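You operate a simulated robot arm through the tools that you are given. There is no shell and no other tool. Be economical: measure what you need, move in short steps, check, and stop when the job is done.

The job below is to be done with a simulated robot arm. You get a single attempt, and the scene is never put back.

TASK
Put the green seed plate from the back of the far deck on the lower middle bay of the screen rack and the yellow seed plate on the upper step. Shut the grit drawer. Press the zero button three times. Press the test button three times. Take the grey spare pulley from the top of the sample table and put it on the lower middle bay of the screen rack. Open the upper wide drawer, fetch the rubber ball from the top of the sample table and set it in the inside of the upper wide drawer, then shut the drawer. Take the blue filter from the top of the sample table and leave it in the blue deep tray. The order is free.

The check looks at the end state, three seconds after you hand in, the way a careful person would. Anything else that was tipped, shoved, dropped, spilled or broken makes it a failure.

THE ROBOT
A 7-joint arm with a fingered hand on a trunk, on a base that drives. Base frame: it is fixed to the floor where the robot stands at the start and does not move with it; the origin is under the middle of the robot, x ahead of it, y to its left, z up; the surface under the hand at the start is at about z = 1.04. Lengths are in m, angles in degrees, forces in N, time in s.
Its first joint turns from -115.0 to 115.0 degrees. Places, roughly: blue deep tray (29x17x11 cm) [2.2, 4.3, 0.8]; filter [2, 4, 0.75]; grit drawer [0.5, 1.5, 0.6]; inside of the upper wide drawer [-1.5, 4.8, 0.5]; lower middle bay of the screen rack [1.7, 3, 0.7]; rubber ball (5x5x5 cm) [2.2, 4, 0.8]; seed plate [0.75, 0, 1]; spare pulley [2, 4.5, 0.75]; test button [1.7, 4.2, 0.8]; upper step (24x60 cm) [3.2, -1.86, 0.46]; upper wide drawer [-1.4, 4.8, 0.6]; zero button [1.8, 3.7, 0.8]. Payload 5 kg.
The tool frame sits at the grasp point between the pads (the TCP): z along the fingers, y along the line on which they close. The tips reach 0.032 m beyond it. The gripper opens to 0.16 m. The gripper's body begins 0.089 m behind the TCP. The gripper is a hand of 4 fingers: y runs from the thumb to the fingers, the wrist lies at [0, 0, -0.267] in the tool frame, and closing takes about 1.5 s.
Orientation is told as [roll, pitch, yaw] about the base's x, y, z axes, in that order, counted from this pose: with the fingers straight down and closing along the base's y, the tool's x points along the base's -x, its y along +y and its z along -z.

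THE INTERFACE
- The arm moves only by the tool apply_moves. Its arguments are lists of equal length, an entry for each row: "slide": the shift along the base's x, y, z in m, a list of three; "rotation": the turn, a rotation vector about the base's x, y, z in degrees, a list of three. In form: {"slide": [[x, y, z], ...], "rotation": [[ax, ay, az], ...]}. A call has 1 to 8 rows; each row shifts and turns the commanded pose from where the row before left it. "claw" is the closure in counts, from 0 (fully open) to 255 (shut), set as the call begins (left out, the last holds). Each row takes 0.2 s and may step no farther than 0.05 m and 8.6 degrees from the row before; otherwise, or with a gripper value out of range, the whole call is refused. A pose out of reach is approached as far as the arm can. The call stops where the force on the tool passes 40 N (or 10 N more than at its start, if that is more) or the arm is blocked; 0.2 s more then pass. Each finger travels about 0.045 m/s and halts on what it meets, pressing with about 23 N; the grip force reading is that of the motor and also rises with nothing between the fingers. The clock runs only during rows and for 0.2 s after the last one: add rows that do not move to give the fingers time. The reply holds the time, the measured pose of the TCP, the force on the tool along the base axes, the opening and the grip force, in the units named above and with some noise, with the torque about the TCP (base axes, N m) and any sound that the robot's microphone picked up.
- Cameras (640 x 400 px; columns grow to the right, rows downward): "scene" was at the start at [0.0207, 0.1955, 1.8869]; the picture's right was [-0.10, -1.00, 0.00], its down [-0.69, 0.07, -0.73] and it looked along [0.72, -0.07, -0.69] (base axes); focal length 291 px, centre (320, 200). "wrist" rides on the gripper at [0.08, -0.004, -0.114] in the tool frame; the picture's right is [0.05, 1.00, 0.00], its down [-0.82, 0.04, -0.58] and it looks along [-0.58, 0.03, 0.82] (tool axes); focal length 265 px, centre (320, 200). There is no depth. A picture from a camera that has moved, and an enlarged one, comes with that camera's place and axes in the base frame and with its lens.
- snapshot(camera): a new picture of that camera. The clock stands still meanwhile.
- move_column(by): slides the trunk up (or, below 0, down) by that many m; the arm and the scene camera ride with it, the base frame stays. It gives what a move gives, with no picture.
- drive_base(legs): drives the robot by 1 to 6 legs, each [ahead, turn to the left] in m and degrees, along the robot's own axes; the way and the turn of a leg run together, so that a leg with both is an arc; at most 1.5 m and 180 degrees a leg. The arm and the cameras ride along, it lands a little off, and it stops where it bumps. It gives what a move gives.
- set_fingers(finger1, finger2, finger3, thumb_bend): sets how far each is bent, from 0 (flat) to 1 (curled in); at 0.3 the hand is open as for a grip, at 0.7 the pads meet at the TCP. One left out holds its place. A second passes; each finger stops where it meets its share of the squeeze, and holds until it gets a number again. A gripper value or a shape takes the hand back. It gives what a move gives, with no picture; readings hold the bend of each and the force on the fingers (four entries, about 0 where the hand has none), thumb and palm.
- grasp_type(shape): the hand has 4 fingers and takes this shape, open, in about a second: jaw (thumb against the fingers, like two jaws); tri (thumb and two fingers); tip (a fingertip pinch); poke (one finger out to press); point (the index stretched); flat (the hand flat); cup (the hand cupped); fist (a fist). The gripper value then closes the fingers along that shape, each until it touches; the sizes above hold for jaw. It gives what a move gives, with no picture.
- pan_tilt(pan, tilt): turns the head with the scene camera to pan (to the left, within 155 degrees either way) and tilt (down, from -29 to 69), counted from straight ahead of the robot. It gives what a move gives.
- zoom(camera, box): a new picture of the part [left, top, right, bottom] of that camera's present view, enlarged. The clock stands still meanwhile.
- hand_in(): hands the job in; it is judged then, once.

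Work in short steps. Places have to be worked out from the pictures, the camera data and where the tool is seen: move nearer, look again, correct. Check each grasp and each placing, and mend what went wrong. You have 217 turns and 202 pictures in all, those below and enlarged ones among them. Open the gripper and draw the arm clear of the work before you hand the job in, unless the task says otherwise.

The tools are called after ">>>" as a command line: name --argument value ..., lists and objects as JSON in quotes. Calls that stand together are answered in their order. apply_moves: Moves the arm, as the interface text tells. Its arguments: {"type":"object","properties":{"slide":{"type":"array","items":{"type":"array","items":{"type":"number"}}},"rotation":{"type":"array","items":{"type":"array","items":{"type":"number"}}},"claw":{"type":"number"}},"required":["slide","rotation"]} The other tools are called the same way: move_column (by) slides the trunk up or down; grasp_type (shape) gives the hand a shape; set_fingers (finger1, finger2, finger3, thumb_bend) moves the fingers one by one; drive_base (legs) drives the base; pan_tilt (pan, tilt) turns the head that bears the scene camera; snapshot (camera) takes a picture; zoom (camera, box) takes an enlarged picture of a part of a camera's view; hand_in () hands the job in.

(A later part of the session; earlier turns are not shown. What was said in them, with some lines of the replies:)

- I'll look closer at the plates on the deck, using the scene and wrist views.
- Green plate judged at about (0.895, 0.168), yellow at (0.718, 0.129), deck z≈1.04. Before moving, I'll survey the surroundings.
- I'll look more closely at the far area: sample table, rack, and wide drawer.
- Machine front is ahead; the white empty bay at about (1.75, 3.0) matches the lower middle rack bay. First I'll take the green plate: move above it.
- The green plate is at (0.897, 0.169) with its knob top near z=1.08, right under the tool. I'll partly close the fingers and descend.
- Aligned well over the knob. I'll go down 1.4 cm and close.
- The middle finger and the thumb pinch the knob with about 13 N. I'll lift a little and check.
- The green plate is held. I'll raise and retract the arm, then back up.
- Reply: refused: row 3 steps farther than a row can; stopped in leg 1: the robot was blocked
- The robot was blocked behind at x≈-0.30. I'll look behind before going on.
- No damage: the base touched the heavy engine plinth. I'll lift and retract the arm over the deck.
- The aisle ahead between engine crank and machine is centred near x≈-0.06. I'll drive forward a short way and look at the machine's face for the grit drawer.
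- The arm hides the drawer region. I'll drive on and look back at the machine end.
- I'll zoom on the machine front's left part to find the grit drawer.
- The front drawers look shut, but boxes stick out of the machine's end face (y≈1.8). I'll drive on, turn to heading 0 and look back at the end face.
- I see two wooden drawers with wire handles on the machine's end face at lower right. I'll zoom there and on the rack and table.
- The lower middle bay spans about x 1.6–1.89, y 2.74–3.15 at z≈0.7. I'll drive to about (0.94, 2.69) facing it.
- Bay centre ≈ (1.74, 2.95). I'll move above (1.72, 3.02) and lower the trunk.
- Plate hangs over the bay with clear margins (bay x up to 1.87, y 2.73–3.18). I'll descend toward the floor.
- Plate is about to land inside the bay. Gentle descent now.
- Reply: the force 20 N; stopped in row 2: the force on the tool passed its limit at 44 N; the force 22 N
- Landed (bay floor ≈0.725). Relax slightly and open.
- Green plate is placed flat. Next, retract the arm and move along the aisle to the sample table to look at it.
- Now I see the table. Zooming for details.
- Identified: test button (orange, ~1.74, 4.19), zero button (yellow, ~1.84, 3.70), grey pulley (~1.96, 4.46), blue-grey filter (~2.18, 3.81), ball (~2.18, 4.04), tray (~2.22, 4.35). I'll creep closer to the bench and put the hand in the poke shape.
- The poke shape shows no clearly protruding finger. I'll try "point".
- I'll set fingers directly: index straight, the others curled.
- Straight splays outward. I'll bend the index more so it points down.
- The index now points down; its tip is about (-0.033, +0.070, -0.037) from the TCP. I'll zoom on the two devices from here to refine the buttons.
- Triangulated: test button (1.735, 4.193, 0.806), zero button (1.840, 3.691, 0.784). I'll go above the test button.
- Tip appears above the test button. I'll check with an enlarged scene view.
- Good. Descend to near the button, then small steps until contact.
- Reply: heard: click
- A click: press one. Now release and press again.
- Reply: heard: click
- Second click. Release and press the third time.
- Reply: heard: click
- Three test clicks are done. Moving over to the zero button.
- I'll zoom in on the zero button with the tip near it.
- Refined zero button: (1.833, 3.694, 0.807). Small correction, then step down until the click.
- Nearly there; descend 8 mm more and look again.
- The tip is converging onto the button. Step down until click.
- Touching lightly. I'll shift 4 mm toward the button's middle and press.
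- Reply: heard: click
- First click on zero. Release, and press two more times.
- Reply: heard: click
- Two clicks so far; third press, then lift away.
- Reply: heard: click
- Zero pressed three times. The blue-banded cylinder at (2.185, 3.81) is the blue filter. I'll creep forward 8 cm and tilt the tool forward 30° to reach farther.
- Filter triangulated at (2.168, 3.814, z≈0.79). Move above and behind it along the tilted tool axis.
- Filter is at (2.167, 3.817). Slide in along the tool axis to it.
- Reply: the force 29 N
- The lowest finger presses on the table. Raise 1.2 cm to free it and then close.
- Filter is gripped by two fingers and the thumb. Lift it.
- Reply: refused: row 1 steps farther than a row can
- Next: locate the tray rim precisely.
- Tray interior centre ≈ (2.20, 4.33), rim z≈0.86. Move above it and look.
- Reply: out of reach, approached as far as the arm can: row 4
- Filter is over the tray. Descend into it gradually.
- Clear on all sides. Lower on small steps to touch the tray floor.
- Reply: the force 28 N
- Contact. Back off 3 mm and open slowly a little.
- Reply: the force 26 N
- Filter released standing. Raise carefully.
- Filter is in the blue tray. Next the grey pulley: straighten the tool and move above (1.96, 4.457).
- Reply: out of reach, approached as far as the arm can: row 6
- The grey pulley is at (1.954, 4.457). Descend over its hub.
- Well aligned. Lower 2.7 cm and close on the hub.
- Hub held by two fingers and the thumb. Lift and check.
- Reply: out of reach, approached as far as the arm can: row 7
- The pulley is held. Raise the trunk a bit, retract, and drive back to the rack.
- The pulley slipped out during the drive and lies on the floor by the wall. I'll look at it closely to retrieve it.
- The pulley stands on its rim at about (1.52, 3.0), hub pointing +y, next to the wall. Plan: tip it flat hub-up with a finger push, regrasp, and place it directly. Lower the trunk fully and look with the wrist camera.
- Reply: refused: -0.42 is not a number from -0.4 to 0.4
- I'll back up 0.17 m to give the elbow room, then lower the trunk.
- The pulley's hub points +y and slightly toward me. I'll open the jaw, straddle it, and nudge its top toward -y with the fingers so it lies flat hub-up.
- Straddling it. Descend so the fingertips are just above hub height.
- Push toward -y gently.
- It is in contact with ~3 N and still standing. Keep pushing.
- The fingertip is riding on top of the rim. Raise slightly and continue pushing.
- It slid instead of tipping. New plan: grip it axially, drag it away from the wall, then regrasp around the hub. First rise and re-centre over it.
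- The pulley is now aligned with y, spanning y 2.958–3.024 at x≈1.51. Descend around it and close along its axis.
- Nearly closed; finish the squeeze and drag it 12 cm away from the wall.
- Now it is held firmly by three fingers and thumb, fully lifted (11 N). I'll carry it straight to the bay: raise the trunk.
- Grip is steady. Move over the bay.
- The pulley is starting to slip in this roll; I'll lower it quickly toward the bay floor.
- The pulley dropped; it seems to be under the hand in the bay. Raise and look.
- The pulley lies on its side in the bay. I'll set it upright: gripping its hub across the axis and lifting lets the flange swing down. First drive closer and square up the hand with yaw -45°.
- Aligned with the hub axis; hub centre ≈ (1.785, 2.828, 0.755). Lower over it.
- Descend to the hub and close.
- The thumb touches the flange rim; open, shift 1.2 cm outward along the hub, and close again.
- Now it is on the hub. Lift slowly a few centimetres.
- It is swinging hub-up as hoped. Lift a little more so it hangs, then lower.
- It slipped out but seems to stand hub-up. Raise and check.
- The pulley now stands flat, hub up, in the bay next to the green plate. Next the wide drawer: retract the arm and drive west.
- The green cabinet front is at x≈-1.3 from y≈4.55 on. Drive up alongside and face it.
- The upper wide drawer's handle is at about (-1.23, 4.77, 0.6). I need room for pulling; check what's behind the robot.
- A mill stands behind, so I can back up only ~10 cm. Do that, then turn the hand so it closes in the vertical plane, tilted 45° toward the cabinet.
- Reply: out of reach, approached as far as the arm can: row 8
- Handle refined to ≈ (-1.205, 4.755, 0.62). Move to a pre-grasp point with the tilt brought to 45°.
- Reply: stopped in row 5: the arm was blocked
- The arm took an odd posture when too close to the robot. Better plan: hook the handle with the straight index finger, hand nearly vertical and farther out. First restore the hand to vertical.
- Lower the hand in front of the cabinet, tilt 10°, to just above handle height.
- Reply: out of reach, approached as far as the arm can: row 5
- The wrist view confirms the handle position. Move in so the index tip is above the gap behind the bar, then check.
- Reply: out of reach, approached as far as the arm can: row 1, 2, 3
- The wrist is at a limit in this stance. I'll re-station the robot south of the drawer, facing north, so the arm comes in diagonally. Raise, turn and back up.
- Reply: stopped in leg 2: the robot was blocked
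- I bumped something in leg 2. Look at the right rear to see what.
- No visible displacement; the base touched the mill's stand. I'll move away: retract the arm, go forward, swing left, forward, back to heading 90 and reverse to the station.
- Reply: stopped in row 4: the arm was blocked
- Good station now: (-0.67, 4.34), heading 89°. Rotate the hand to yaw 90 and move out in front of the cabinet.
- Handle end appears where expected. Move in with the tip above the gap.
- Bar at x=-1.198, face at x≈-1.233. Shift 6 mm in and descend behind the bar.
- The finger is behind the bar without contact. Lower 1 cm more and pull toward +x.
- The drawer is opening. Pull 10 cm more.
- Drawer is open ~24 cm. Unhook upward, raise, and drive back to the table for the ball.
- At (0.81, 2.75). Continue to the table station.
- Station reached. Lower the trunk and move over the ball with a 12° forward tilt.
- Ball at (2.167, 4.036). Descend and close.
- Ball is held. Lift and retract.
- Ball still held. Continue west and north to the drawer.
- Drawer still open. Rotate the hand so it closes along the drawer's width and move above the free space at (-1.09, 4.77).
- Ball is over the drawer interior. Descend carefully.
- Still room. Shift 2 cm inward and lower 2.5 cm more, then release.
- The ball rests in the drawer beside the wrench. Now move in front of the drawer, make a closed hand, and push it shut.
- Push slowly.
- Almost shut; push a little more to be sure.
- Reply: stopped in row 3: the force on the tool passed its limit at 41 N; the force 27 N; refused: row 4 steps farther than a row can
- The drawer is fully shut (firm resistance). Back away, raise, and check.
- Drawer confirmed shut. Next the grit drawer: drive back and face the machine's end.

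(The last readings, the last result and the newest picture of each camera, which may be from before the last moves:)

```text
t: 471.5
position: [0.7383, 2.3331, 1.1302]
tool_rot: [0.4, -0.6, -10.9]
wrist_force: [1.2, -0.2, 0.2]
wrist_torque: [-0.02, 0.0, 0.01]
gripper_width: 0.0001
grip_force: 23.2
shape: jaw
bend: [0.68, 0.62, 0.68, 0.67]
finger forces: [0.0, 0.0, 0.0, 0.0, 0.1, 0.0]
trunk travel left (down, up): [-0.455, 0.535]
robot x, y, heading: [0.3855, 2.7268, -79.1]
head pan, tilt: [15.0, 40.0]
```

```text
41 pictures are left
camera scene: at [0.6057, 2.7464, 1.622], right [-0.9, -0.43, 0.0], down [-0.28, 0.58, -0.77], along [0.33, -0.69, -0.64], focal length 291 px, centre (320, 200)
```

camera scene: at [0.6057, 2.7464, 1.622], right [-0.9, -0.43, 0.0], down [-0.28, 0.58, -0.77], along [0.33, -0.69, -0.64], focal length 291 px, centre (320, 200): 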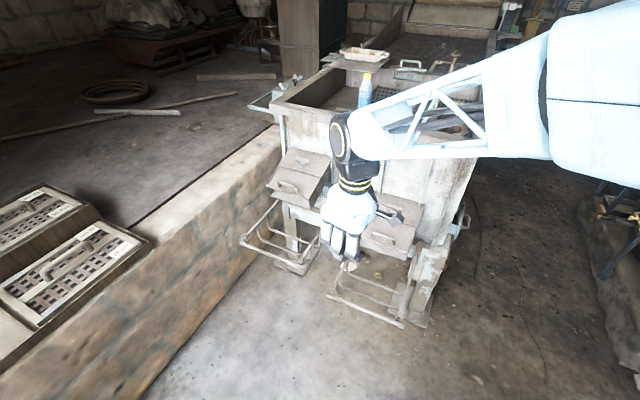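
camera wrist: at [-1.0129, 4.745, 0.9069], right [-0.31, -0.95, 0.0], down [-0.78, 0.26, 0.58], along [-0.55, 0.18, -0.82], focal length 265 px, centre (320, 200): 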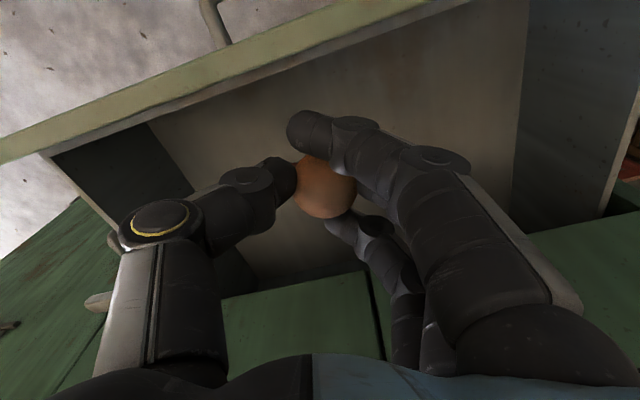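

Those are bagging chutes, not drawers. I'll drive to the machine's west side and look at its front near y≈1.5.

>>> drive_base --legs '[[0, -101], [0.55, 0], [0, 90], [1.1, 0]]'

>>> pan_tilt --pan 80 --tilt 45

>>> snapshot --camera "scene"

```text
t: 488.4
position: [0.0965, 1.1844, 1.1308]
tool_rot: [0.3, -0.6, -21.8]
wrist_force: [0.2, -0.1, -0.3]
wrist_torque: [0.0, -0.01, -0.01]
gripper_width: 0.0
grip_force: 22.9
shape: jaw
bend: [0.68, 0.62, 0.68, 0.67]
finger forces: [0.0, 0.0, 0.0, 0.1, 0.0, 0.0]
trunk travel left (down, up): [-0.455, 0.535]
robot x, y, heading: [-0.1797, 1.6381, -90.0]
head pan, tilt: [15.0, 40.0]
```

```text
t: 489.8
position: [0.0964, 1.1828, 1.1301]
tool_rot: [0.3, -0.5, -21.8]
wrist_force: [0.2, -0.3, -0.1]
wrist_torque: [0.0, 0.01, 0.0]
gripper_width: 0.0
grip_force: 23.2
shape: jaw
bend: [0.68, 0.62, 0.68, 0.67]
finger forces: [0.1, 0.0, 0.1, 0.1, 0.1, 0.1]
trunk travel left (down, up): [-0.455, 0.535]
robot x, y, heading: [-0.1758, 1.6378, -90.3]
head pan, tilt: [80.0, 45.0]
```

```text
40 pictures are left
camera scene: at [0.1033, 1.682, 1.6147], right [-0.18, -0.98, 0.0], down [-0.7, 0.13, -0.71], along [0.7, -0.13, -0.71], focal length 291 px, centre (320, 200)
```

scene: 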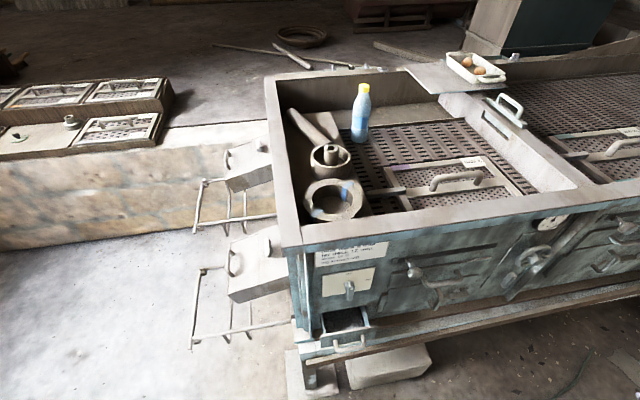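

There it is: a small open drawer below the label plates at the corner. Zoom.

>>> zoom --camera "scene" --box '[270, 230, 450, 390]'

```text
2.50 times, centred on (360, 310) of scene
camera zoom: at [0.1033, 1.682, 1.6147], right [-0.18, -0.98, 0.0], down [-0.7, 0.13, -0.71], along [0.7, -0.13, -0.71], focal length 727 px, centre (220, -75)
```

zoom: 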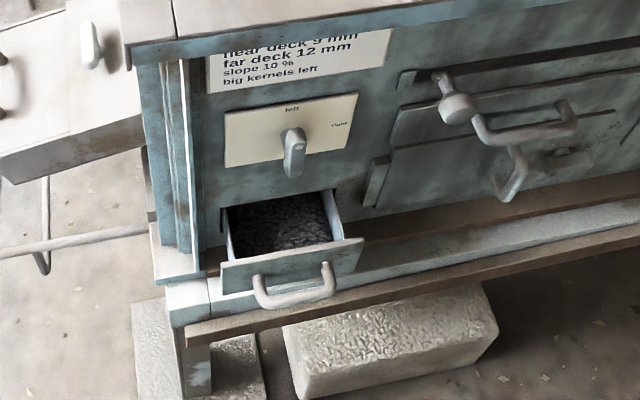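

The grit drawer's front is at about (0.43, 1.525, 0.61), open ~10 cm. I'll back up 0.45 m for a better arm distance, then bring the closed hand in front, tilted toward it.

>>> drive_base --legs '[[-0.45, 0]]'

>>> apply_moves --slide '[[0.02, -0.015, 0], [0.02, -0.015, 0], [0.02, -0.015, 0], [0.02, -0.015, 0], [0.02, -0.015, 0], [0.02, -0.015, 0], [0.02, -0.015, 0]]' --rotation '[[0, -6, 0], [0, -6, 0], [0, -6, 0], [0, -6, 0], [0, -6, 0], [0, -6, 0], [0, -4, 0]]'

>>> move_column --by -0.4

>>> pan_tilt --pan 60 --tilt 40

>>> snapshot --camera "scene"

```text
t: 492.5
position: [0.0995, 1.6347, 1.1298]
tool_rot: [0.3, -0.7, -21.7]
wrist_force: [-0.4, -0.2, 0.3]
wrist_torque: [-0.02, 0.01, -0.03]
gripper_width: 0.0002
grip_force: 22.4
shape: jaw
bend: [0.68, 0.62, 0.68, 0.67]
finger forces: [0.0, 0.0, 0.0, 0.0, 0.0, 0.1]
trunk travel left (down, up): [-0.455, 0.535]
robot x, y, heading: [-0.1783, 2.0875, -90.3]
head pan, tilt: [80.0, 45.0]
```

```text
t: 494.1
position: [0.239, 1.5279, 1.1299]
tool_rot: [17.8, -37.3, -27.8]
wrist_force: [0.2, -0.6, 0.3]
wrist_torque: [-0.03, 0.0, 0.02]
gripper_width: 0.0002
grip_force: 22.5
shape: jaw
bend: [0.68, 0.62, 0.68, 0.67]
finger forces: [0.0, 0.1, 0.1, 0.0, 0.0, 0.1]
trunk travel left (down, up): [-0.455, 0.535]
robot x, y, heading: [-0.1775, 2.0851, -90.1]
head pan, tilt: [80.0, 45.0]
```

```text
t: 497.9
position: [0.2388, 1.5277, 0.7309]
tool_rot: [17.7, -37.3, -27.7]
wrist_force: [-0.3, 0.8, -0.6]
wrist_torque: [0.03, -0.01, 0.02]
gripper_width: 0.0001
grip_force: 23.5
shape: jaw
bend: [0.68, 0.62, 0.68, 0.67]
finger forces: [0.0, 0.0, 0.0, 0.0, 0.1, 0.0]
trunk travel left (down, up): [-0.055, 0.935]
robot x, y, heading: [-0.1802, 2.0839, -90.3]
head pan, tilt: [80.0, 45.0]
```

```text
t: 498.8
position: [0.2379, 1.5297, 0.7306]
tool_rot: [17.8, -37.4, -27.7]
wrist_force: [0.4, 0.3, -0.8]
wrist_torque: [0.01, -0.01, -0.01]
gripper_width: 0.0001
grip_force: 23.1
shape: jaw
bend: [0.68, 0.62, 0.68, 0.67]
finger forces: [0.0, 0.1, 0.0, 0.1, 0.0, 0.0]
trunk travel left (down, up): [-0.055, 0.935]
robot x, y, heading: [-0.1778, 2.0872, -90.2]
head pan, tilt: [60.0, 40.0]
```

```text
38 pictures are left
camera scene: at [0.098, 2.1042, 1.222], right [-0.5, -0.87, 0.0], down [-0.56, 0.32, -0.77], along [0.66, -0.38, -0.64], focal length 291 px, centre (320, 200)
```

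scene: 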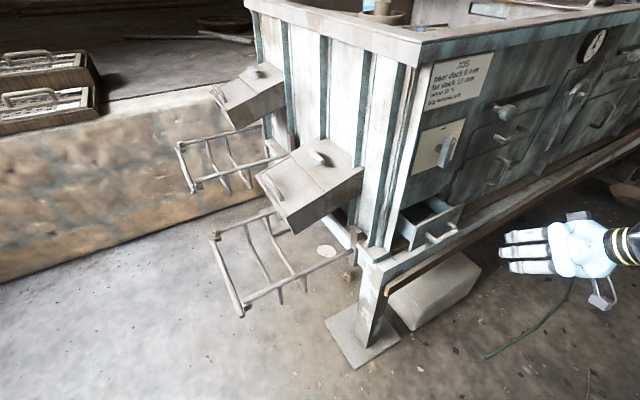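

Drawer front centre ≈ (0.42, 1.533, 0.655). Tilt the hand more toward horizontal, lower, and approach.

>>> apply_moves --slide '[[0, 0, -0.015], [0, 0, -0.015], [0.01, 0, -0.015], [0.03, 0.002, -0.01], [0.03, 0.002, 0]]' --rotation '[[0, -7, 0], [0, -7, 0], [0, -7, 0], [0, 0, 0], [0, 0, 0]]'

>>> zoom --camera "scene" --box '[380, 100, 640, 320]'

```text
t: 500.0
position: [0.3079, 1.5321, 0.6767]
tool_rot: [34.6, -55.0, -40.0]
wrist_force: [-0.8, 1.2, 0.2]
wrist_torque: [-0.03, 0.03, -0.01]
gripper_width: 0.0
grip_force: 23.2
shape: jaw
bend: [0.68, 0.62, 0.68, 0.67]
finger forces: [0.0, 0.0, 0.0, 0.0, 0.0, 0.0]
trunk travel left (down, up): [-0.055, 0.935]
robot x, y, heading: [-0.1786, 2.086, -90.2]
head pan, tilt: [60.0, 40.0]
```

```text
1.82 times, centred on (510, 210) of scene
camera zoom: at [0.0976, 2.1047, 1.2223], right [-0.5, -0.86, 0.0], down [-0.56, 0.32, -0.77], along [0.66, -0.38, -0.64], focal length 529 px, centre (-26, 182)
```

zoom: 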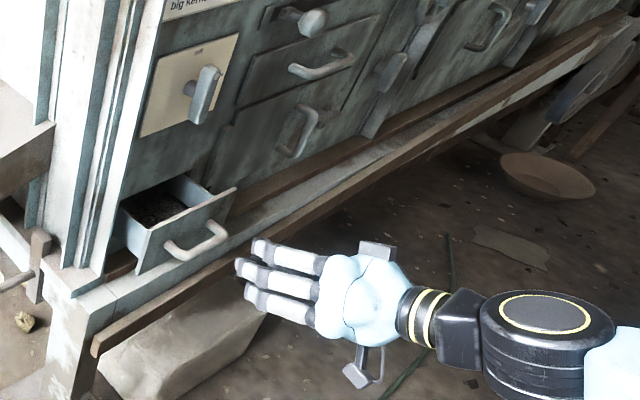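

Advance toward +x to push the drawer.

>>> apply_moves --slide '[[0.03, 0, 0], [0.02, 0, 0], [0.02, 0, 0], [0.02, 0, 0], [0.02, 0, 0]]' --rotation '[[0, 0, 0], [0, 0, 0], [0, 0, 0], [0, 0, 0], [0, 0, 0]]'

>>> zoom --camera "scene" --box '[380, 100, 640, 320]'

```text
t: 501.2
position: [0.4174, 1.5324, 0.6752]
tool_rot: [34.5, -54.9, -40.1]
wrist_force: [-0.8, 0.4, 0.2]
wrist_torque: [0.01, 0.04, 0.01]
gripper_width: 0.0
grip_force: 23.0
shape: jaw
bend: [0.69, 0.62, 0.68, 0.67]
finger forces: [0.1, 0.0, 0.0, 0.0, 0.0, 0.1]
trunk travel left (down, up): [-0.055, 0.935]
robot x, y, heading: [-0.1809, 2.0874, -90.1]
head pan, tilt: [60.0, 40.0]
```

```text
1.82 times, centred on (510, 210) of scene
camera zoom: at [0.0977, 2.1041, 1.222], right [-0.5, -0.86, 0.0], down [-0.56, 0.32, -0.77], along [0.66, -0.38, -0.64], focal length 529 px, centre (-26, 182)
```

zoom: 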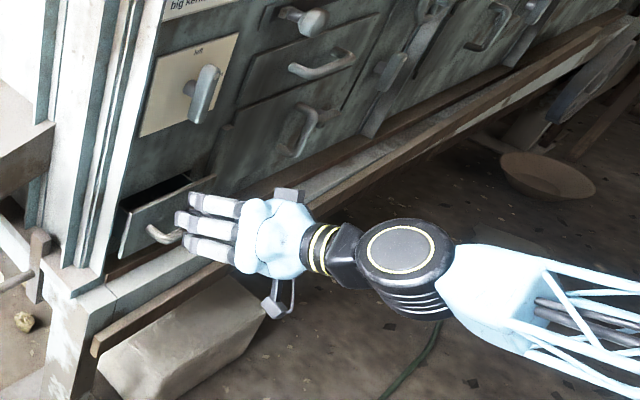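

It is going in. Continue until firm resistance.

>>> apply_moves --slide '[[0.015, 0, 0], [0.012, 0, 0], [0.01, 0, 0], [0.01, 0, 0], [0.01, 0, 0], [0.008, 0, 0]]' --rotation '[[0, 0, 0], [0, 0, 0], [0, 0, 0], [0, 0, 0], [0, 0, 0], [0, 0, 0]]'

>>> zoom --camera "scene" --box '[380, 100, 640, 320]'

```text
t: 502.3
position: [0.4652, 1.5332, 0.6777]
tool_rot: [34.5, -54.8, -39.9]
wrist_force: [-27.5, 6.1, 16.4]
wrist_torque: [0.11, 1.01, -0.25]
gripper_width: 0.0001
grip_force: 22.7
shape: jaw
bend: [0.75, 0.63, 0.68, 0.67]
finger forces: [28.3, 0.1, 0.0, 0.0, 0.0, 0.1]
trunk travel left (down, up): [-0.055, 0.935]
robot x, y, heading: [-0.1791, 2.0858, -90.2]
head pan, tilt: [60.0, 40.0]
stopped in row 5: the force on the tool passed its limit at 54 N (the readings are from after the stop); the commanded pose is now the measured one
```

```text
1.82 times, centred on (510, 210) of scene
camera zoom: at [0.0961, 2.1046, 1.2227], right [-0.5, -0.86, 0.0], down [-0.55, 0.32, -0.77], along [0.66, -0.39, -0.64], focal length 529 px, centre (-26, 182)
```

zoom: 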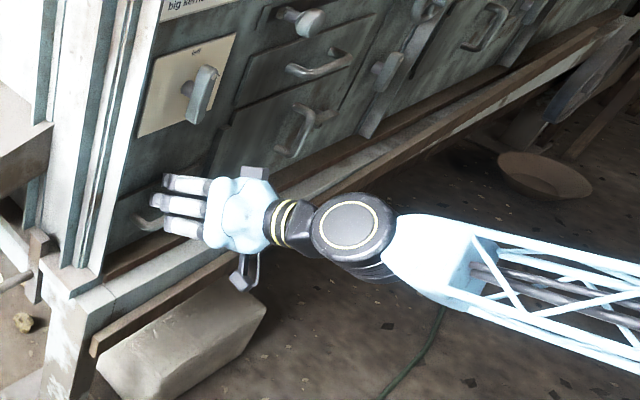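

The grit drawer is shut. Retreat, straighten the tool, and raise.

>>> apply_moves --slide '[[-0.03, 0, 0], [-0.045, 0, 0], [-0.045, 0, 0], [-0.03, 0, 0.02], [-0.03, 0, 0.02], [0, 0, 0.02], [0, 0, 0.02], [0, 0, 0.02]]' --rotation '[[0, 0, 0], [0, 7.5, 0], [0, 7.5, 0], [0, 7.5, 0], [0, 7.5, 0], [0, 7.5, 0], [0, 7.5, 0], [0, 7.5, 0]]'

>>> move_column --by 0.4

>>> zoom --camera "scene" --box '[330, 180, 590, 400]'

```text
t: 504.1
position: [0.2871, 1.5325, 0.7751]
tool_rot: [3.5, -8.2, -22.0]
wrist_force: [-1.4, 0.3, 0.0]
wrist_torque: [0.02, -0.04, 0.02]
gripper_width: 0.0
grip_force: 23.2
shape: jaw
bend: [0.68, 0.62, 0.68, 0.67]
finger forces: [0.0, 0.0, 0.1, 0.0, 0.0, 0.0]
trunk travel left (down, up): [-0.055, 0.935]
robot x, y, heading: [-0.1741, 2.088, -90.2]
head pan, tilt: [60.0, 40.0]
```

```text
t: 507.9
position: [0.2878, 1.5346, 1.1744]
tool_rot: [3.4, -8.4, -22.0]
wrist_force: [-0.3, 0.0, 0.5]
wrist_torque: [0.0, 0.0, 0.01]
gripper_width: 0.0
grip_force: 23.2
shape: jaw
bend: [0.68, 0.62, 0.68, 0.67]
finger forces: [0.1, 0.0, 0.0, 0.0, 0.0, 0.0]
trunk travel left (down, up): [-0.455, 0.535]
robot x, y, heading: [-0.1776, 2.0871, -90.1]
head pan, tilt: [60.0, 40.0]
```

```text
1.82 times, centred on (460, 290) of scene
camera zoom: at [0.0981, 2.1038, 1.6219], right [-0.5, -0.86, 0.0], down [-0.56, 0.32, -0.77], along [0.66, -0.39, -0.64], focal length 529 px, centre (66, 36)
```

zoom: 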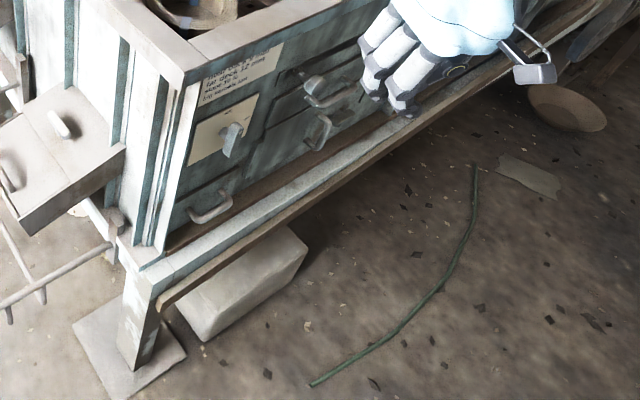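

Grit drawer flush. Now bring the arm ahead of the robot and drive back to the yellow plate.

>>> apply_moves --slide '[[-0.02, 0, 0.01], [-0.04, 0, 0.01], [-0.04, 0, 0.02], [-0.04, 0, 0.02], [-0.04, 0, 0.02], [-0.04, 0, 0], [-0.04, 0, 0], [-0.03, 0, 0]]' --rotation '[[0, 8.4, 0], [0, 0, -8], [0, 0, -8], [0, 0, -8], [0, 0, -8], [0, 0, -8], [0, 0, -8], [0, 0, -8]]'

>>> drive_base --legs '[[0, 6], [1.05, 0], [0, -6], [1.03, 0], [0, 90]]'

>>> pan_tilt --pan 0 --tilt 43

>>> snapshot --camera "scene"

```text
t: 509.7
position: [-0.0045, 1.5335, 1.2551]
tool_rot: [0.3, -0.5, -77.9]
wrist_force: [-0.2, 0.7, -0.1]
wrist_torque: [-0.01, -0.01, 0.0]
gripper_width: 0.0
grip_force: 23.2
shape: jaw
bend: [0.68, 0.62, 0.68, 0.67]
finger forces: [0.0, 0.0, 0.0, 0.0, 0.0, 0.1]
trunk travel left (down, up): [-0.455, 0.535]
robot x, y, heading: [-0.1795, 2.0876, -90.4]
head pan, tilt: [60.0, 40.0]
```

```text
t: 525.2
position: [0.4912, 0.1841, 1.255]
tool_rot: [0.4, -0.5, 12.4]
wrist_force: [-1.0, -0.8, 0.6]
wrist_torque: [-0.01, 0.02, -0.02]
gripper_width: 0.0
grip_force: 23.5
shape: jaw
bend: [0.68, 0.62, 0.68, 0.67]
finger forces: [0.0, 0.0, 0.0, 0.1, 0.0, 0.0]
trunk travel left (down, up): [-0.455, 0.535]
robot x, y, heading: [-0.0619, 0.0055, 0.2]
head pan, tilt: [60.0, 40.0]
```

```text
t: 526.5
position: [0.4918, 0.1828, 1.2551]
tool_rot: [0.4, -0.5, 12.5]
wrist_force: [-0.3, 0.1, -1.2]
wrist_torque: [0.0, 0.0, -0.04]
gripper_width: 0.0002
grip_force: 22.8
shape: jaw
bend: [0.68, 0.62, 0.68, 0.67]
finger forces: [0.1, 0.1, 0.0, 0.0, 0.1, 0.0]
trunk travel left (down, up): [-0.455, 0.535]
robot x, y, heading: [-0.0613, 0.0071, 0.2]
head pan, tilt: [0.0, 43.0]
```

```text
33 pictures are left
camera scene: at [-0.041, 0.2104, 1.6176], right [0.0, -1.0, 0.0], down [-0.68, 0.0, -0.73], along [0.73, 0.0, -0.68], focal length 291 px, centre (320, 200)
```

scene: 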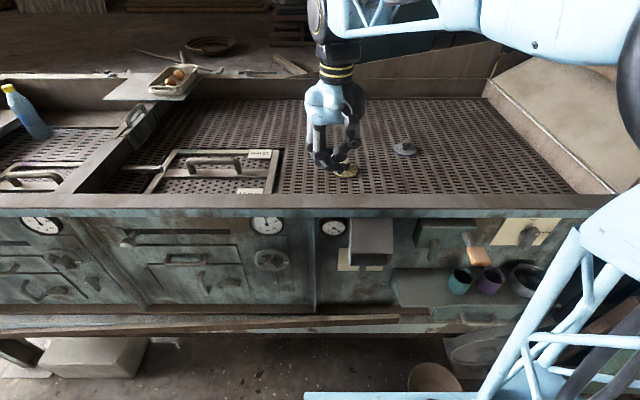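

Back at the deck. Move above the yellow plate.

>>> apply_moves --slide '[[0.0452, -0.0108, -0.012], [0.0452, -0.0108, -0.012], [0.0452, -0.0108, -0.012], [0.0452, -0.0108, -0.012], [0.0452, -0.0108, -0.012], [0, 0, -0.03], [0, 0, -0.03]]' --rotation '[[0, 0, -2.5], [0, 0, -2.5], [0, 0, -2.5], [0, 0, -2.5], [0, 0, -2.3], [0, 0, 0], [0, 0, 0]]' --claw 120

>>> snapshot --camera "wrist"

```text
t: 528.1
position: [0.7176, 0.128, 1.1347]
tool_rot: [0.3, -0.5, 0.3]
wrist_force: [0.0, 0.0, -0.8]
wrist_torque: [-0.04, -0.01, 0.02]
gripper_width: 0.0849
grip_force: 0.0
shape: jaw
bend: [0.72, 0.72, 0.72, 0.7]
finger forces: [0.1, 0.0, 0.1, 0.0, 0.0, 0.0]
trunk travel left (down, up): [-0.455, 0.535]
robot x, y, heading: [-0.0633, 0.0072, -0.1]
head pan, tilt: [0.0, 43.0]
```

```text
32 pictures are left
camera wrist: at [0.6363, 0.123, 1.2475], right [-0.05, 1.0, 0.01], down [0.81, 0.04, 0.59], along [0.58, 0.04, -0.81], focal length 265 px, centre (320, 200)
```

wrist: 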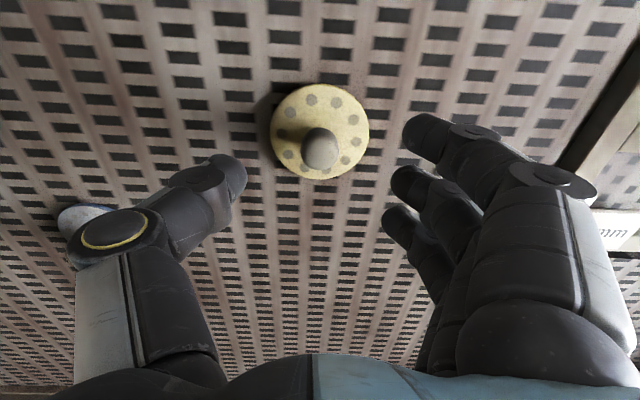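

Aligned. Descend and grip the knob.

>>> apply_moves --slide '[[-0.003, 0, -0.02], [0, 0, -0.016], [0, 0, -0.011], [0, 0, 0]]' --rotation '[[0, 0, 0], [0, 0, 0], [0, 0, 0], [0, 0, 0]]'

>>> apply_moves --slide '[[0, 0, 0], [0, 0, 0], [0, 0, 0], [0, 0, 0], [0, 0, 0], [0, 0, 0], [0, 0, 0], [0, 0, 0]]' --rotation '[[0, 0, 0], [0, 0, 0], [0, 0, 0], [0, 0, 0], [0, 0, 0], [0, 0, 0], [0, 0, 0], [0, 0, 0]]' --claw 255

>>> apply_moves --slide '[[0, 0, 0.02], [0, 0, 0.04], [0, 0, 0.045], [0, 0, 0.045], [-0.03, 0, 0.03], [-0.03, 0, 0.03], [-0.03, 0, 0.03]]' --rotation '[[0, 0, 0], [0, 0, 0], [0, 0, 0], [0, 0, 0], [0, 0, 0], [0, 0, 0], [0, 0, 0]]'

>>> snapshot --camera "wrist"

```text
t: 529.1
position: [0.7148, 0.1294, 1.0882]
tool_rot: [0.3, -0.5, 0.2]
wrist_force: [0.1, 0.8, -0.7]
wrist_torque: [0.0, 0.02, 0.01]
gripper_width: 0.0848
grip_force: 0.1
shape: jaw
bend: [0.72, 0.72, 0.72, 0.7]
finger forces: [0.0, 0.0, 0.1, 0.1, 0.0, 0.0]
trunk travel left (down, up): [-0.455, 0.535]
robot x, y, heading: [-0.0588, 0.0044, -0.1]
head pan, tilt: [0.0, 43.0]
```

```text
t: 530.9
position: [0.7146, 0.1281, 1.0891]
tool_rot: [0.3, -0.6, 0.3]
wrist_force: [-0.4, -1.6, 3.5]
wrist_torque: [0.1, 0.0, -0.03]
gripper_width: 0.0066
grip_force: 22.8
shape: jaw
bend: [0.68, 0.72, 0.68, 0.71]
finger forces: [0.1, 13.2, 0.0, 0.0, 13.8, 0.0]
trunk travel left (down, up): [-0.455, 0.535]
robot x, y, heading: [-0.0635, 0.0049, 0.1]
head pan, tilt: [0.0, 43.0]
```

```text
t: 532.5
position: [0.6251, 0.1285, 1.3275]
tool_rot: [0.2, -0.4, 0.2]
wrist_force: [0.4, 1.0, -0.8]
wrist_torque: [-0.01, 0.0, 0.01]
gripper_width: 0.0058
grip_force: 22.4
shape: jaw
bend: [0.68, 0.71, 0.68, 0.71]
finger forces: [0.0, 13.2, 0.1, 0.1, 11.9, 0.0]
trunk travel left (down, up): [-0.455, 0.535]
robot x, y, heading: [-0.0632, 0.007, -0.4]
head pan, tilt: [0.0, 43.0]
```

```text
31 pictures are left
camera wrist: at [0.543, 0.1232, 1.4407], right [-0.05, 1.0, 0.01], down [0.81, 0.04, 0.58], along [0.58, 0.04, -0.81], focal length 265 px, centre (320, 200)
```

wrist: 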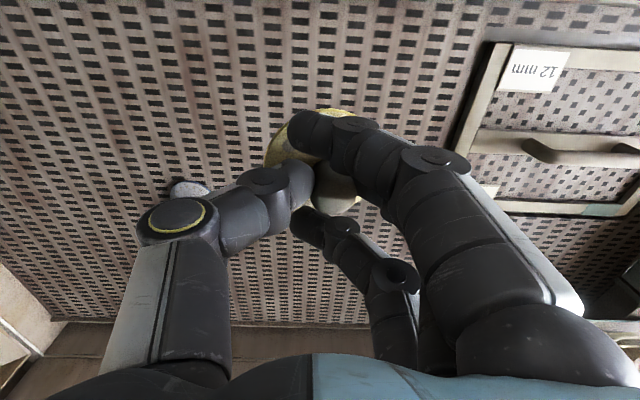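

Yellow plate held. Retract and drive south past the machine's right end to look for the step.

>>> apply_moves --slide '[[-0.045, -0.01, 0], [-0.045, -0.01, 0], [-0.045, -0.01, 0], [-0.045, -0.01, 0], [-0.04, -0.01, 0]]' --rotation '[[0, 0, 0], [0, 0, 0], [0, 0, 0], [0, 0, 0], [0, 0, 0]]'

>>> drive_base --legs '[[0, -120], [0.5, 0], [0, 30], [0.6, 0]]'

>>> pan_tilt --pan 55 --tilt 25

>>> snapshot --camera "scene"

```text
t: 533.7
position: [0.4019, 0.0791, 1.3285]
tool_rot: [0.3, -0.5, 0.3]
wrist_force: [1.0, 0.2, 0.0]
wrist_torque: [0.0, 0.0, 0.03]
gripper_width: 0.0057
grip_force: 23.3
shape: jaw
bend: [0.68, 0.71, 0.68, 0.71]
finger forces: [0.0, 12.9, 0.0, 0.0, 12.0, 0.0]
trunk travel left (down, up): [-0.455, 0.535]
robot x, y, heading: [-0.06, 0.0059, -0.0]
head pan, tilt: [0.0, 43.0]
```

```text
t: 546.4
position: [-0.2455, -1.489, 1.3279]
tool_rot: [0.3, -0.5, -90.2]
wrist_force: [-0.4, -0.7, -1.2]
wrist_torque: [0.02, 0.02, 0.01]
gripper_width: 0.0056
grip_force: 22.9
shape: jaw
bend: [0.68, 0.71, 0.68, 0.71]
finger forces: [0.0, 12.7, 0.0, 0.0, 11.7, 0.0]
trunk travel left (down, up): [-0.455, 0.535]
robot x, y, heading: [-0.3182, -1.026, -90.3]
head pan, tilt: [0.0, 43.0]
```

```text
t: 547.7
position: [-0.2462, -1.4907, 1.3283]
tool_rot: [0.2, -0.5, -90.2]
wrist_force: [-0.6, 0.6, -1.3]
wrist_torque: [0.01, 0.02, 0.05]
gripper_width: 0.006
grip_force: 22.4
shape: jaw
bend: [0.68, 0.71, 0.68, 0.71]
finger forces: [0.0, 12.7, 0.1, 0.1, 11.7, 0.0]
trunk travel left (down, up): [-0.455, 0.535]
robot x, y, heading: [-0.3164, -1.0237, -90.0]
head pan, tilt: [55.0, 25.0]
```

```text
30 pictures are left
camera scene: at [-0.0382, -1.0183, 1.6453], right [-0.58, -0.82, 0.0], down [-0.34, 0.24, -0.91], along [0.74, -0.52, -0.42], focal length 291 px, centre (320, 200)
```

scene: 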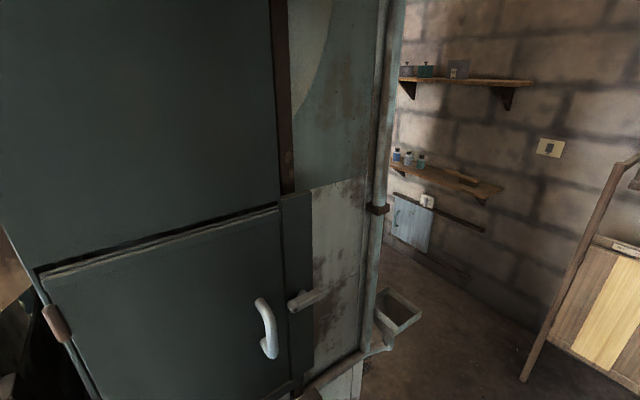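

There is a corridor south of the tower. Drive diagonally around its corner and face east.

>>> drive_base --legs '[[0.5, 0], [0, 45], [1.05, 0], [0, 45]]'

>>> pan_tilt --pan 10 --tilt 25

>>> snapshot --camera "scene"

```text
t: 559.9
position: [0.876, -2.2126, 1.3288]
tool_rot: [0.4, -0.6, -0.9]
wrist_force: [0.7, 0.8, -1.0]
wrist_torque: [-0.01, 0.01, 0.01]
gripper_width: 0.0057
grip_force: 23.4
shape: jaw
bend: [0.68, 0.71, 0.68, 0.71]
finger forces: [0.0, 12.5, 0.0, 0.1, 11.6, 0.1]
trunk travel left (down, up): [-0.455, 0.535]
robot x, y, heading: [0.4073, -2.2763, -0.9]
head pan, tilt: [55.0, 25.0]
```

```text
t: 561.0
position: [0.8767, -2.2122, 1.3281]
tool_rot: [0.3, -0.5, -0.9]
wrist_force: [0.0, -0.1, -0.7]
wrist_torque: [0.02, 0.03, 0.02]
gripper_width: 0.0057
grip_force: 23.7
shape: jaw
bend: [0.68, 0.71, 0.68, 0.71]
finger forces: [0.1, 12.6, 0.0, 0.0, 11.6, 0.0]
trunk travel left (down, up): [-0.455, 0.535]
robot x, y, heading: [0.4102, -2.2745, -0.7]
head pan, tilt: [10.0, 25.0]
```

```text
29 pictures are left
camera scene: at [0.4415, -2.0575, 1.6453], right [0.16, -0.99, 0.0], down [-0.42, -0.07, -0.91], along [0.9, 0.14, -0.42], focal length 291 px, centre (320, 200)
```

scene: 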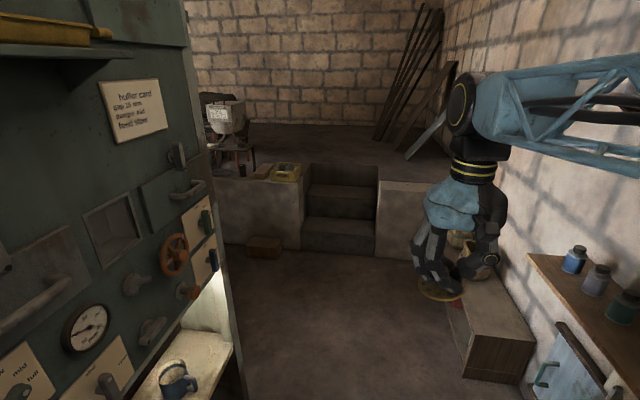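

The steps are visible: the upper tread is around (3.15, -1.85, 0.46). Drive up to about (2.28, -1.94) facing it.

>>> drive_base --legs '[[0, 11], [1.5, 0], [0.4, 0], [0, -10]]'

>>> pan_tilt --pan 0 --tilt 45

>>> snapshot --camera "scene"

```text
t: 572.1
position: [2.7503, -1.8611, 1.327]
tool_rot: [0.4, -0.4, 0.3]
wrist_force: [-0.4, -0.9, -0.3]
wrist_torque: [0.01, -0.02, -0.02]
gripper_width: 0.0057
grip_force: 23.3
shape: jaw
bend: [0.68, 0.71, 0.68, 0.71]
finger forces: [0.0, 12.6, 0.1, 0.0, 11.6, 0.0]
trunk travel left (down, up): [-0.455, 0.535]
robot x, y, heading: [2.2855, -1.9341, 0.1]
head pan, tilt: [10.0, 25.0]
```

```text
t: 572.9
position: [2.7505, -1.8613, 1.3291]
tool_rot: [0.3, -0.5, 0.4]
wrist_force: [-0.5, -0.4, -0.7]
wrist_torque: [0.0, 0.0, -0.02]
gripper_width: 0.0055
grip_force: 23.2
shape: jaw
bend: [0.68, 0.71, 0.68, 0.71]
finger forces: [0.1, 12.6, 0.1, 0.0, 11.6, 0.1]
trunk travel left (down, up): [-0.455, 0.535]
robot x, y, heading: [2.2874, -1.9348, 0.3]
head pan, tilt: [0.0, 45.0]
```

```text
28 pictures are left
camera scene: at [2.3035, -1.7317, 1.6148], right [0.01, -1.0, 0.0], down [-0.71, 0.0, -0.71], along [0.71, 0.0, -0.71], focal length 291 px, centre (320, 200)
```

scene: 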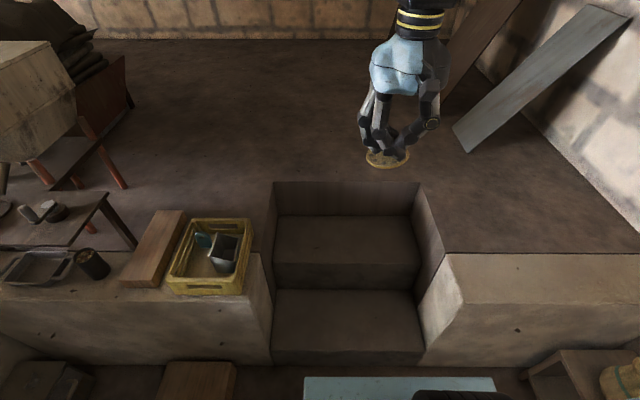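

Upper tread centre ≈ (3.19, -1.855). Advance 0.11 m, reach over it and lower.

>>> drive_base --legs '[[0.11, 0]]'

>>> apply_moves --slide '[[0.045, 0, 0], [0.045, 0, 0], [0.045, 0, 0], [0.045, 0, 0], [0.045, 0, 0], [0.045, 0, 0], [0.045, 0, 0]]' --rotation '[[0, 0, 0], [0, 0, 0], [0, 0, 0], [0, 0, 0], [0, 0, 0], [0, 0, 0], [0, 0, 0]]'

>>> move_column --by -0.4

>>> apply_moves --slide '[[0, 0, -0.045], [0, 0, -0.045], [0, 0, -0.045], [0, 0, -0.045], [0, 0, -0.045], [0, 0, -0.045], [0, 0, -0.04]]' --rotation '[[0, 0, 0], [0, 0, 0], [0, 0, 0], [0, 0, 0], [0, 0, 0], [0, 0, 0], [0, 0, 0]]'

>>> snapshot --camera "scene"

```text
t: 574.1
position: [2.8611, -1.86, 1.3271]
tool_rot: [0.3, -0.6, 0.4]
wrist_force: [0.1, -0.2, -0.8]
wrist_torque: [0.0, 0.01, 0.02]
gripper_width: 0.0058
grip_force: 23.0
shape: jaw
bend: [0.68, 0.71, 0.68, 0.71]
finger forces: [0.1, 12.6, 0.1, 0.1, 11.6, 0.0]
trunk travel left (down, up): [-0.455, 0.535]
robot x, y, heading: [2.3952, -1.9354, 0.3]
head pan, tilt: [0.0, 45.0]
```

```text
t: 575.7
position: [3.176, -1.8611, 1.3269]
tool_rot: [0.4, -0.5, 0.4]
wrist_force: [0.4, -0.5, -0.7]
wrist_torque: [-0.03, 0.02, -0.01]
gripper_width: 0.0056
grip_force: 22.8
shape: jaw
bend: [0.68, 0.71, 0.68, 0.72]
finger forces: [0.0, 12.5, 0.2, 0.1, 11.5, 0.0]
trunk travel left (down, up): [-0.455, 0.535]
robot x, y, heading: [2.3947, -1.9359, 0.1]
head pan, tilt: [0.0, 45.0]
```

```text
t: 579.5
position: [3.1752, -1.8609, 0.9285]
tool_rot: [0.2, -0.5, 0.4]
wrist_force: [0.6, -0.1, -0.7]
wrist_torque: [0.02, -0.02, -0.03]
gripper_width: 0.0056
grip_force: 22.6
shape: jaw
bend: [0.68, 0.71, 0.68, 0.72]
finger forces: [0.1, 12.5, 0.1, 0.0, 11.6, 0.1]
trunk travel left (down, up): [-0.055, 0.935]
robot x, y, heading: [2.3943, -1.9389, 0.3]
head pan, tilt: [0.0, 45.0]
```

```text
t: 581.1
position: [3.1759, -1.8589, 0.6173]
tool_rot: [0.3, -0.5, 0.4]
wrist_force: [-0.7, 0.0, 0.1]
wrist_torque: [0.02, -0.03, 0.0]
gripper_width: 0.0055
grip_force: 23.5
shape: jaw
bend: [0.68, 0.71, 0.68, 0.72]
finger forces: [0.1, 12.5, 0.1, 0.1, 11.5, 0.0]
trunk travel left (down, up): [-0.055, 0.935]
robot x, y, heading: [2.394, -1.9368, 0.5]
head pan, tilt: [0.0, 45.0]
```

```text
27 pictures are left
camera scene: at [2.4132, -1.7313, 1.2148], right [0.0, -1.0, 0.0], down [-0.71, 0.0, -0.71], along [0.71, 0.0, -0.71], focal length 291 px, centre (320, 200)
```

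scene: 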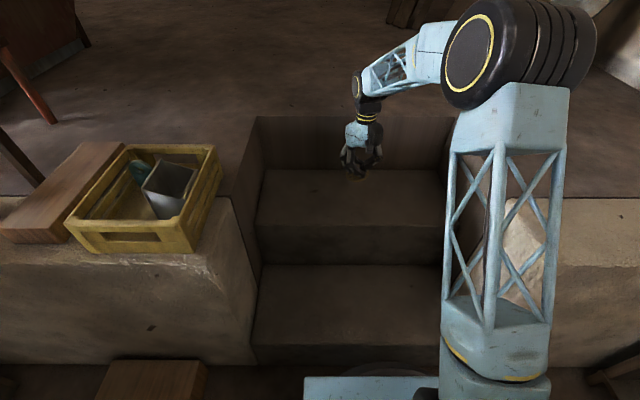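

Plate is over the upper tread. Descend until contact.

>>> apply_moves --slide '[[0.01, 0, -0.03], [0, 0, -0.03], [0, 0, -0.02], [0, 0, -0.012], [0, 0, -0.008]]' --rotation '[[0, 0, 0], [0, 0, 0], [0, 0, 0], [0, 0, 0], [0, 0, 0]]'

>>> apply_moves --slide '[[0, 0, -0.006], [0, 0, -0.006], [0, 0, -0.006]]' --rotation '[[0, 0, 0], [0, 0, 0], [0, 0, 0]]'

```text
t: 582.3
position: [3.1855, -1.8623, 0.5185]
tool_rot: [0.2, -0.6, 0.4]
wrist_force: [-1.1, -1.6, 4.9]
wrist_torque: [0.09, 0.02, 0.01]
gripper_width: 0.0058
grip_force: 22.8
shape: jaw
bend: [0.68, 0.71, 0.68, 0.72]
finger forces: [0.0, 12.7, 0.2, 0.1, 13.9, 0.0]
trunk travel left (down, up): [-0.055, 0.935]
robot x, y, heading: [2.3953, -1.9337, -0.1]
head pan, tilt: [0.0, 45.0]
```

```text
t: 583.2
position: [3.1869, -1.8616, 0.5065]
tool_rot: [0.3, -0.9, 0.3]
wrist_force: [-6.8, -2.3, 25.0]
wrist_torque: [0.19, 0.14, 0.07]
gripper_width: 0.0088
grip_force: 23.3
shape: jaw
bend: [0.68, 0.72, 0.68, 0.73]
finger forces: [0.1, 16.7, 5.5, 0.0, 19.9, 0.0]
trunk travel left (down, up): [-0.055, 0.935]
robot x, y, heading: [2.3951, -1.9331, 0.2]
head pan, tilt: [0.0, 45.0]
stopped in row 3: the force on the tool passed its limit at 48 N (the readings are from after the stop); the commanded pose is now the measured one
```

The plate is on the tread. Ease off, open, and rise.

>>> apply_moves --slide '[[0, 0, 0.004], [0, 0, 0], [0, 0, 0], [0, 0, 0], [0, 0, 0], [0, 0, 0]]' --rotation '[[0, 0, 0], [0, 0, 0], [0, 0, 0], [0, 0, 0], [0, 0, 0], [0, 0, 0]]' --claw 100

>>> apply_moves --slide '[[0, 0, 0.03], [0, 0, 0.04], [0, 0, 0.045], [0, 0, 0.045], [0, 0, 0.045], [0, 0, 0.045], [0, 0, 0.045]]' --rotation '[[0, 0, 0], [0, 0, 0], [0, 0, 0], [0, 0, 0], [0, 0, 0], [0, 0, 0], [0, 0, 0]]'

>>> snapshot --camera "wrist"

>>> zoom --camera "scene" --box '[240, 100, 460, 260]'

```text
t: 584.6
position: [3.187, -1.8619, 0.5073]
tool_rot: [0.3, -0.7, 0.3]
wrist_force: [0.7, -0.1, 0.1]
wrist_torque: [0.03, 0.0, 0.03]
gripper_width: 0.0969
grip_force: 0.2
shape: jaw
bend: [0.71, 0.71, 0.71, 0.69]
finger forces: [0.0, 0.0, 0.0, 0.1, 0.0, 0.0]
trunk travel left (down, up): [-0.055, 0.935]
robot x, y, heading: [2.3978, -1.9361, 0.1]
head pan, tilt: [0.0, 45.0]
```

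```text
t: 586.2
position: [3.1867, -1.8613, 0.8007]
tool_rot: [0.3, -0.7, 0.3]
wrist_force: [-0.3, 0.4, -0.4]
wrist_torque: [-0.02, 0.06, -0.01]
gripper_width: 0.0973
grip_force: 0.1
shape: jaw
bend: [0.71, 0.71, 0.71, 0.69]
finger forces: [0.0, 0.0, 0.0, 0.0, 0.0, 0.0]
trunk travel left (down, up): [-0.055, 0.935]
robot x, y, heading: [2.3901, -1.9344, 0.2]
head pan, tilt: [0.0, 45.0]
```

```text
26 pictures are left
camera wrist: at [3.1054, -1.8677, 0.9142], right [-0.06, 1.0, 0.01], down [0.81, 0.04, 0.59], along [0.59, 0.04, -0.81], focal length 265 px, centre (320, 200)
```

wrist: 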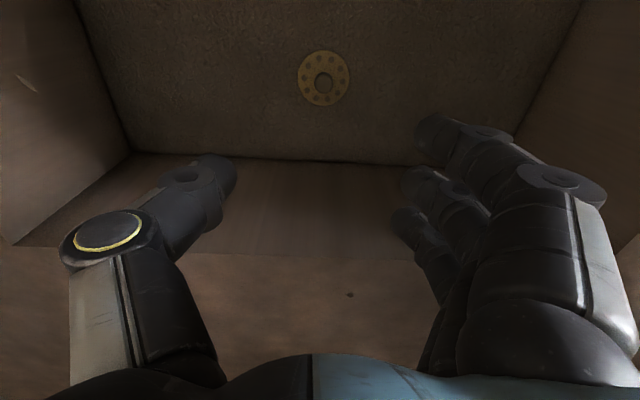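

```text
2.50 times, centred on (350, 180) of scene
camera zoom: at [2.4138, -1.7314, 1.2147], right [0.0, -1.0, 0.0], down [-0.71, 0.0, -0.71], along [0.71, 0.0, -0.71], focal length 727 px, centre (245, 250)
```

zoom: 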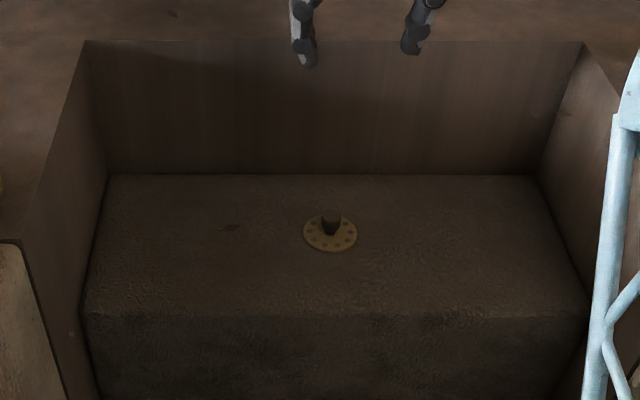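

The yellow plate lies flat on the upper step. Retract the arm clear, with the hand open.

>>> apply_moves --slide '[[0, 0, 0.04], [0, 0, 0.04], [0, 0, 0.04], [-0.045, 0, 0.01], [-0.045, 0, 0], [-0.045, 0, 0], [-0.045, 0, 0], [-0.045, 0, 0]]' --rotation '[[0, 0, 0], [0, 0, 0], [0, 0, 0], [0, 0, 0], [0, 0, 0], [0, 0, 0], [0, 0, 0], [0, 0, 0]]' --claw 0

>>> move_column --by 0.3

>>> drive_base --legs '[[-0.2, 0]]'

>>> snapshot --camera "scene"

```text
t: 588.0
position: [2.961, -1.8628, 0.9304]
tool_rot: [0.3, -0.7, 0.3]
wrist_force: [0.2, -0.3, -2.2]
wrist_torque: [0.04, 0.11, 0.01]
gripper_width: 0.1596
grip_force: 0.1
shape: jaw
bend: [0.3, 0.3, 0.3, 0.3]
finger forces: [0.1, 0.0, 0.0, 0.0, 0.0, 0.0]
trunk travel left (down, up): [-0.055, 0.935]
robot x, y, heading: [2.3938, -1.936, -0.2]
head pan, tilt: [0.0, 45.0]
```

```text
t: 591.0
position: [2.9615, -1.8632, 1.2305]
tool_rot: [0.3, -0.6, 0.3]
wrist_force: [-0.2, 0.5, -0.3]
wrist_torque: [-0.01, -0.01, -0.02]
gripper_width: 0.1598
grip_force: 0.1
shape: jaw
bend: [0.3, 0.3, 0.3, 0.3]
finger forces: [0.1, 0.1, 0.0, 0.0, 0.1, 0.1]
trunk travel left (down, up): [-0.355, 0.635]
robot x, y, heading: [2.3946, -1.932, -0.1]
head pan, tilt: [0.0, 45.0]
```

```text
t: 592.6
position: [2.7585, -1.8626, 1.2318]
tool_rot: [0.3, -0.8, 0.4]
wrist_force: [-0.7, -0.3, -0.1]
wrist_torque: [-0.02, -0.01, 0.03]
gripper_width: 0.1601
grip_force: 0.0
shape: jaw
bend: [0.3, 0.3, 0.3, 0.3]
finger forces: [0.1, 0.0, 0.1, 0.0, 0.1, 0.0]
trunk travel left (down, up): [-0.355, 0.635]
robot x, y, heading: [2.1898, -1.9374, 0.4]
head pan, tilt: [0.0, 45.0]
```

```text
24 pictures are left
camera scene: at [2.2103, -1.7321, 1.5148], right [0.0, -1.0, 0.0], down [-0.71, 0.0, -0.71], along [0.71, 0.0, -0.71], focal length 291 px, centre (320, 200)
```

scene: 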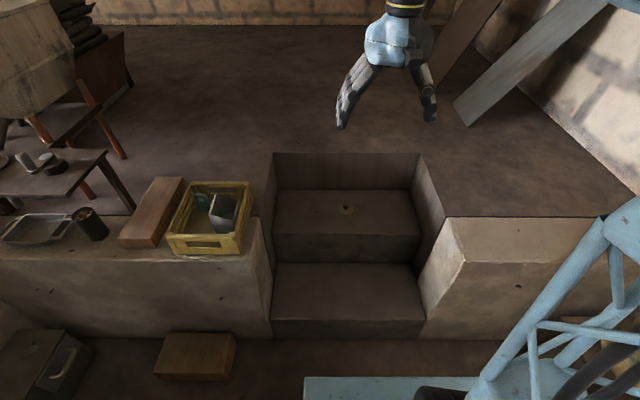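

All tasks are done as seen, the hand is open and the arm is clear. Handing in.

>>> hand_in

```text
The job is handed in.
```

I finished every item on the list and handed the job in; I haven't seen the result of the check.

- **Seed plates:** the green plate is in the lower middle bay of the screen rack. The yellow plate lies flat on the upper step.
- **Grit drawer:** pushed in until it met firm resistance, and it looks flush.
- **Buttons:** zero and test were each pressed three times, with a click heard on every press.
- **Grey spare pulley:** it stands hub up in the same rack bay as the green plate, but I dropped it on the way. It fell to the floor by the bench, then slipped from a low height into the bay, where I stood it upright.
- **Rubber ball:** it is in the upper wide drawer beside a wrench that was already there. The drawer is shut.
- **Blue filter:** it stands in the blue deep tray.

The robot's base also bumped two things while driving: the engine plinth and the stand of the mill near the wide drawer. I saw nothing moved or damaged at either spot.
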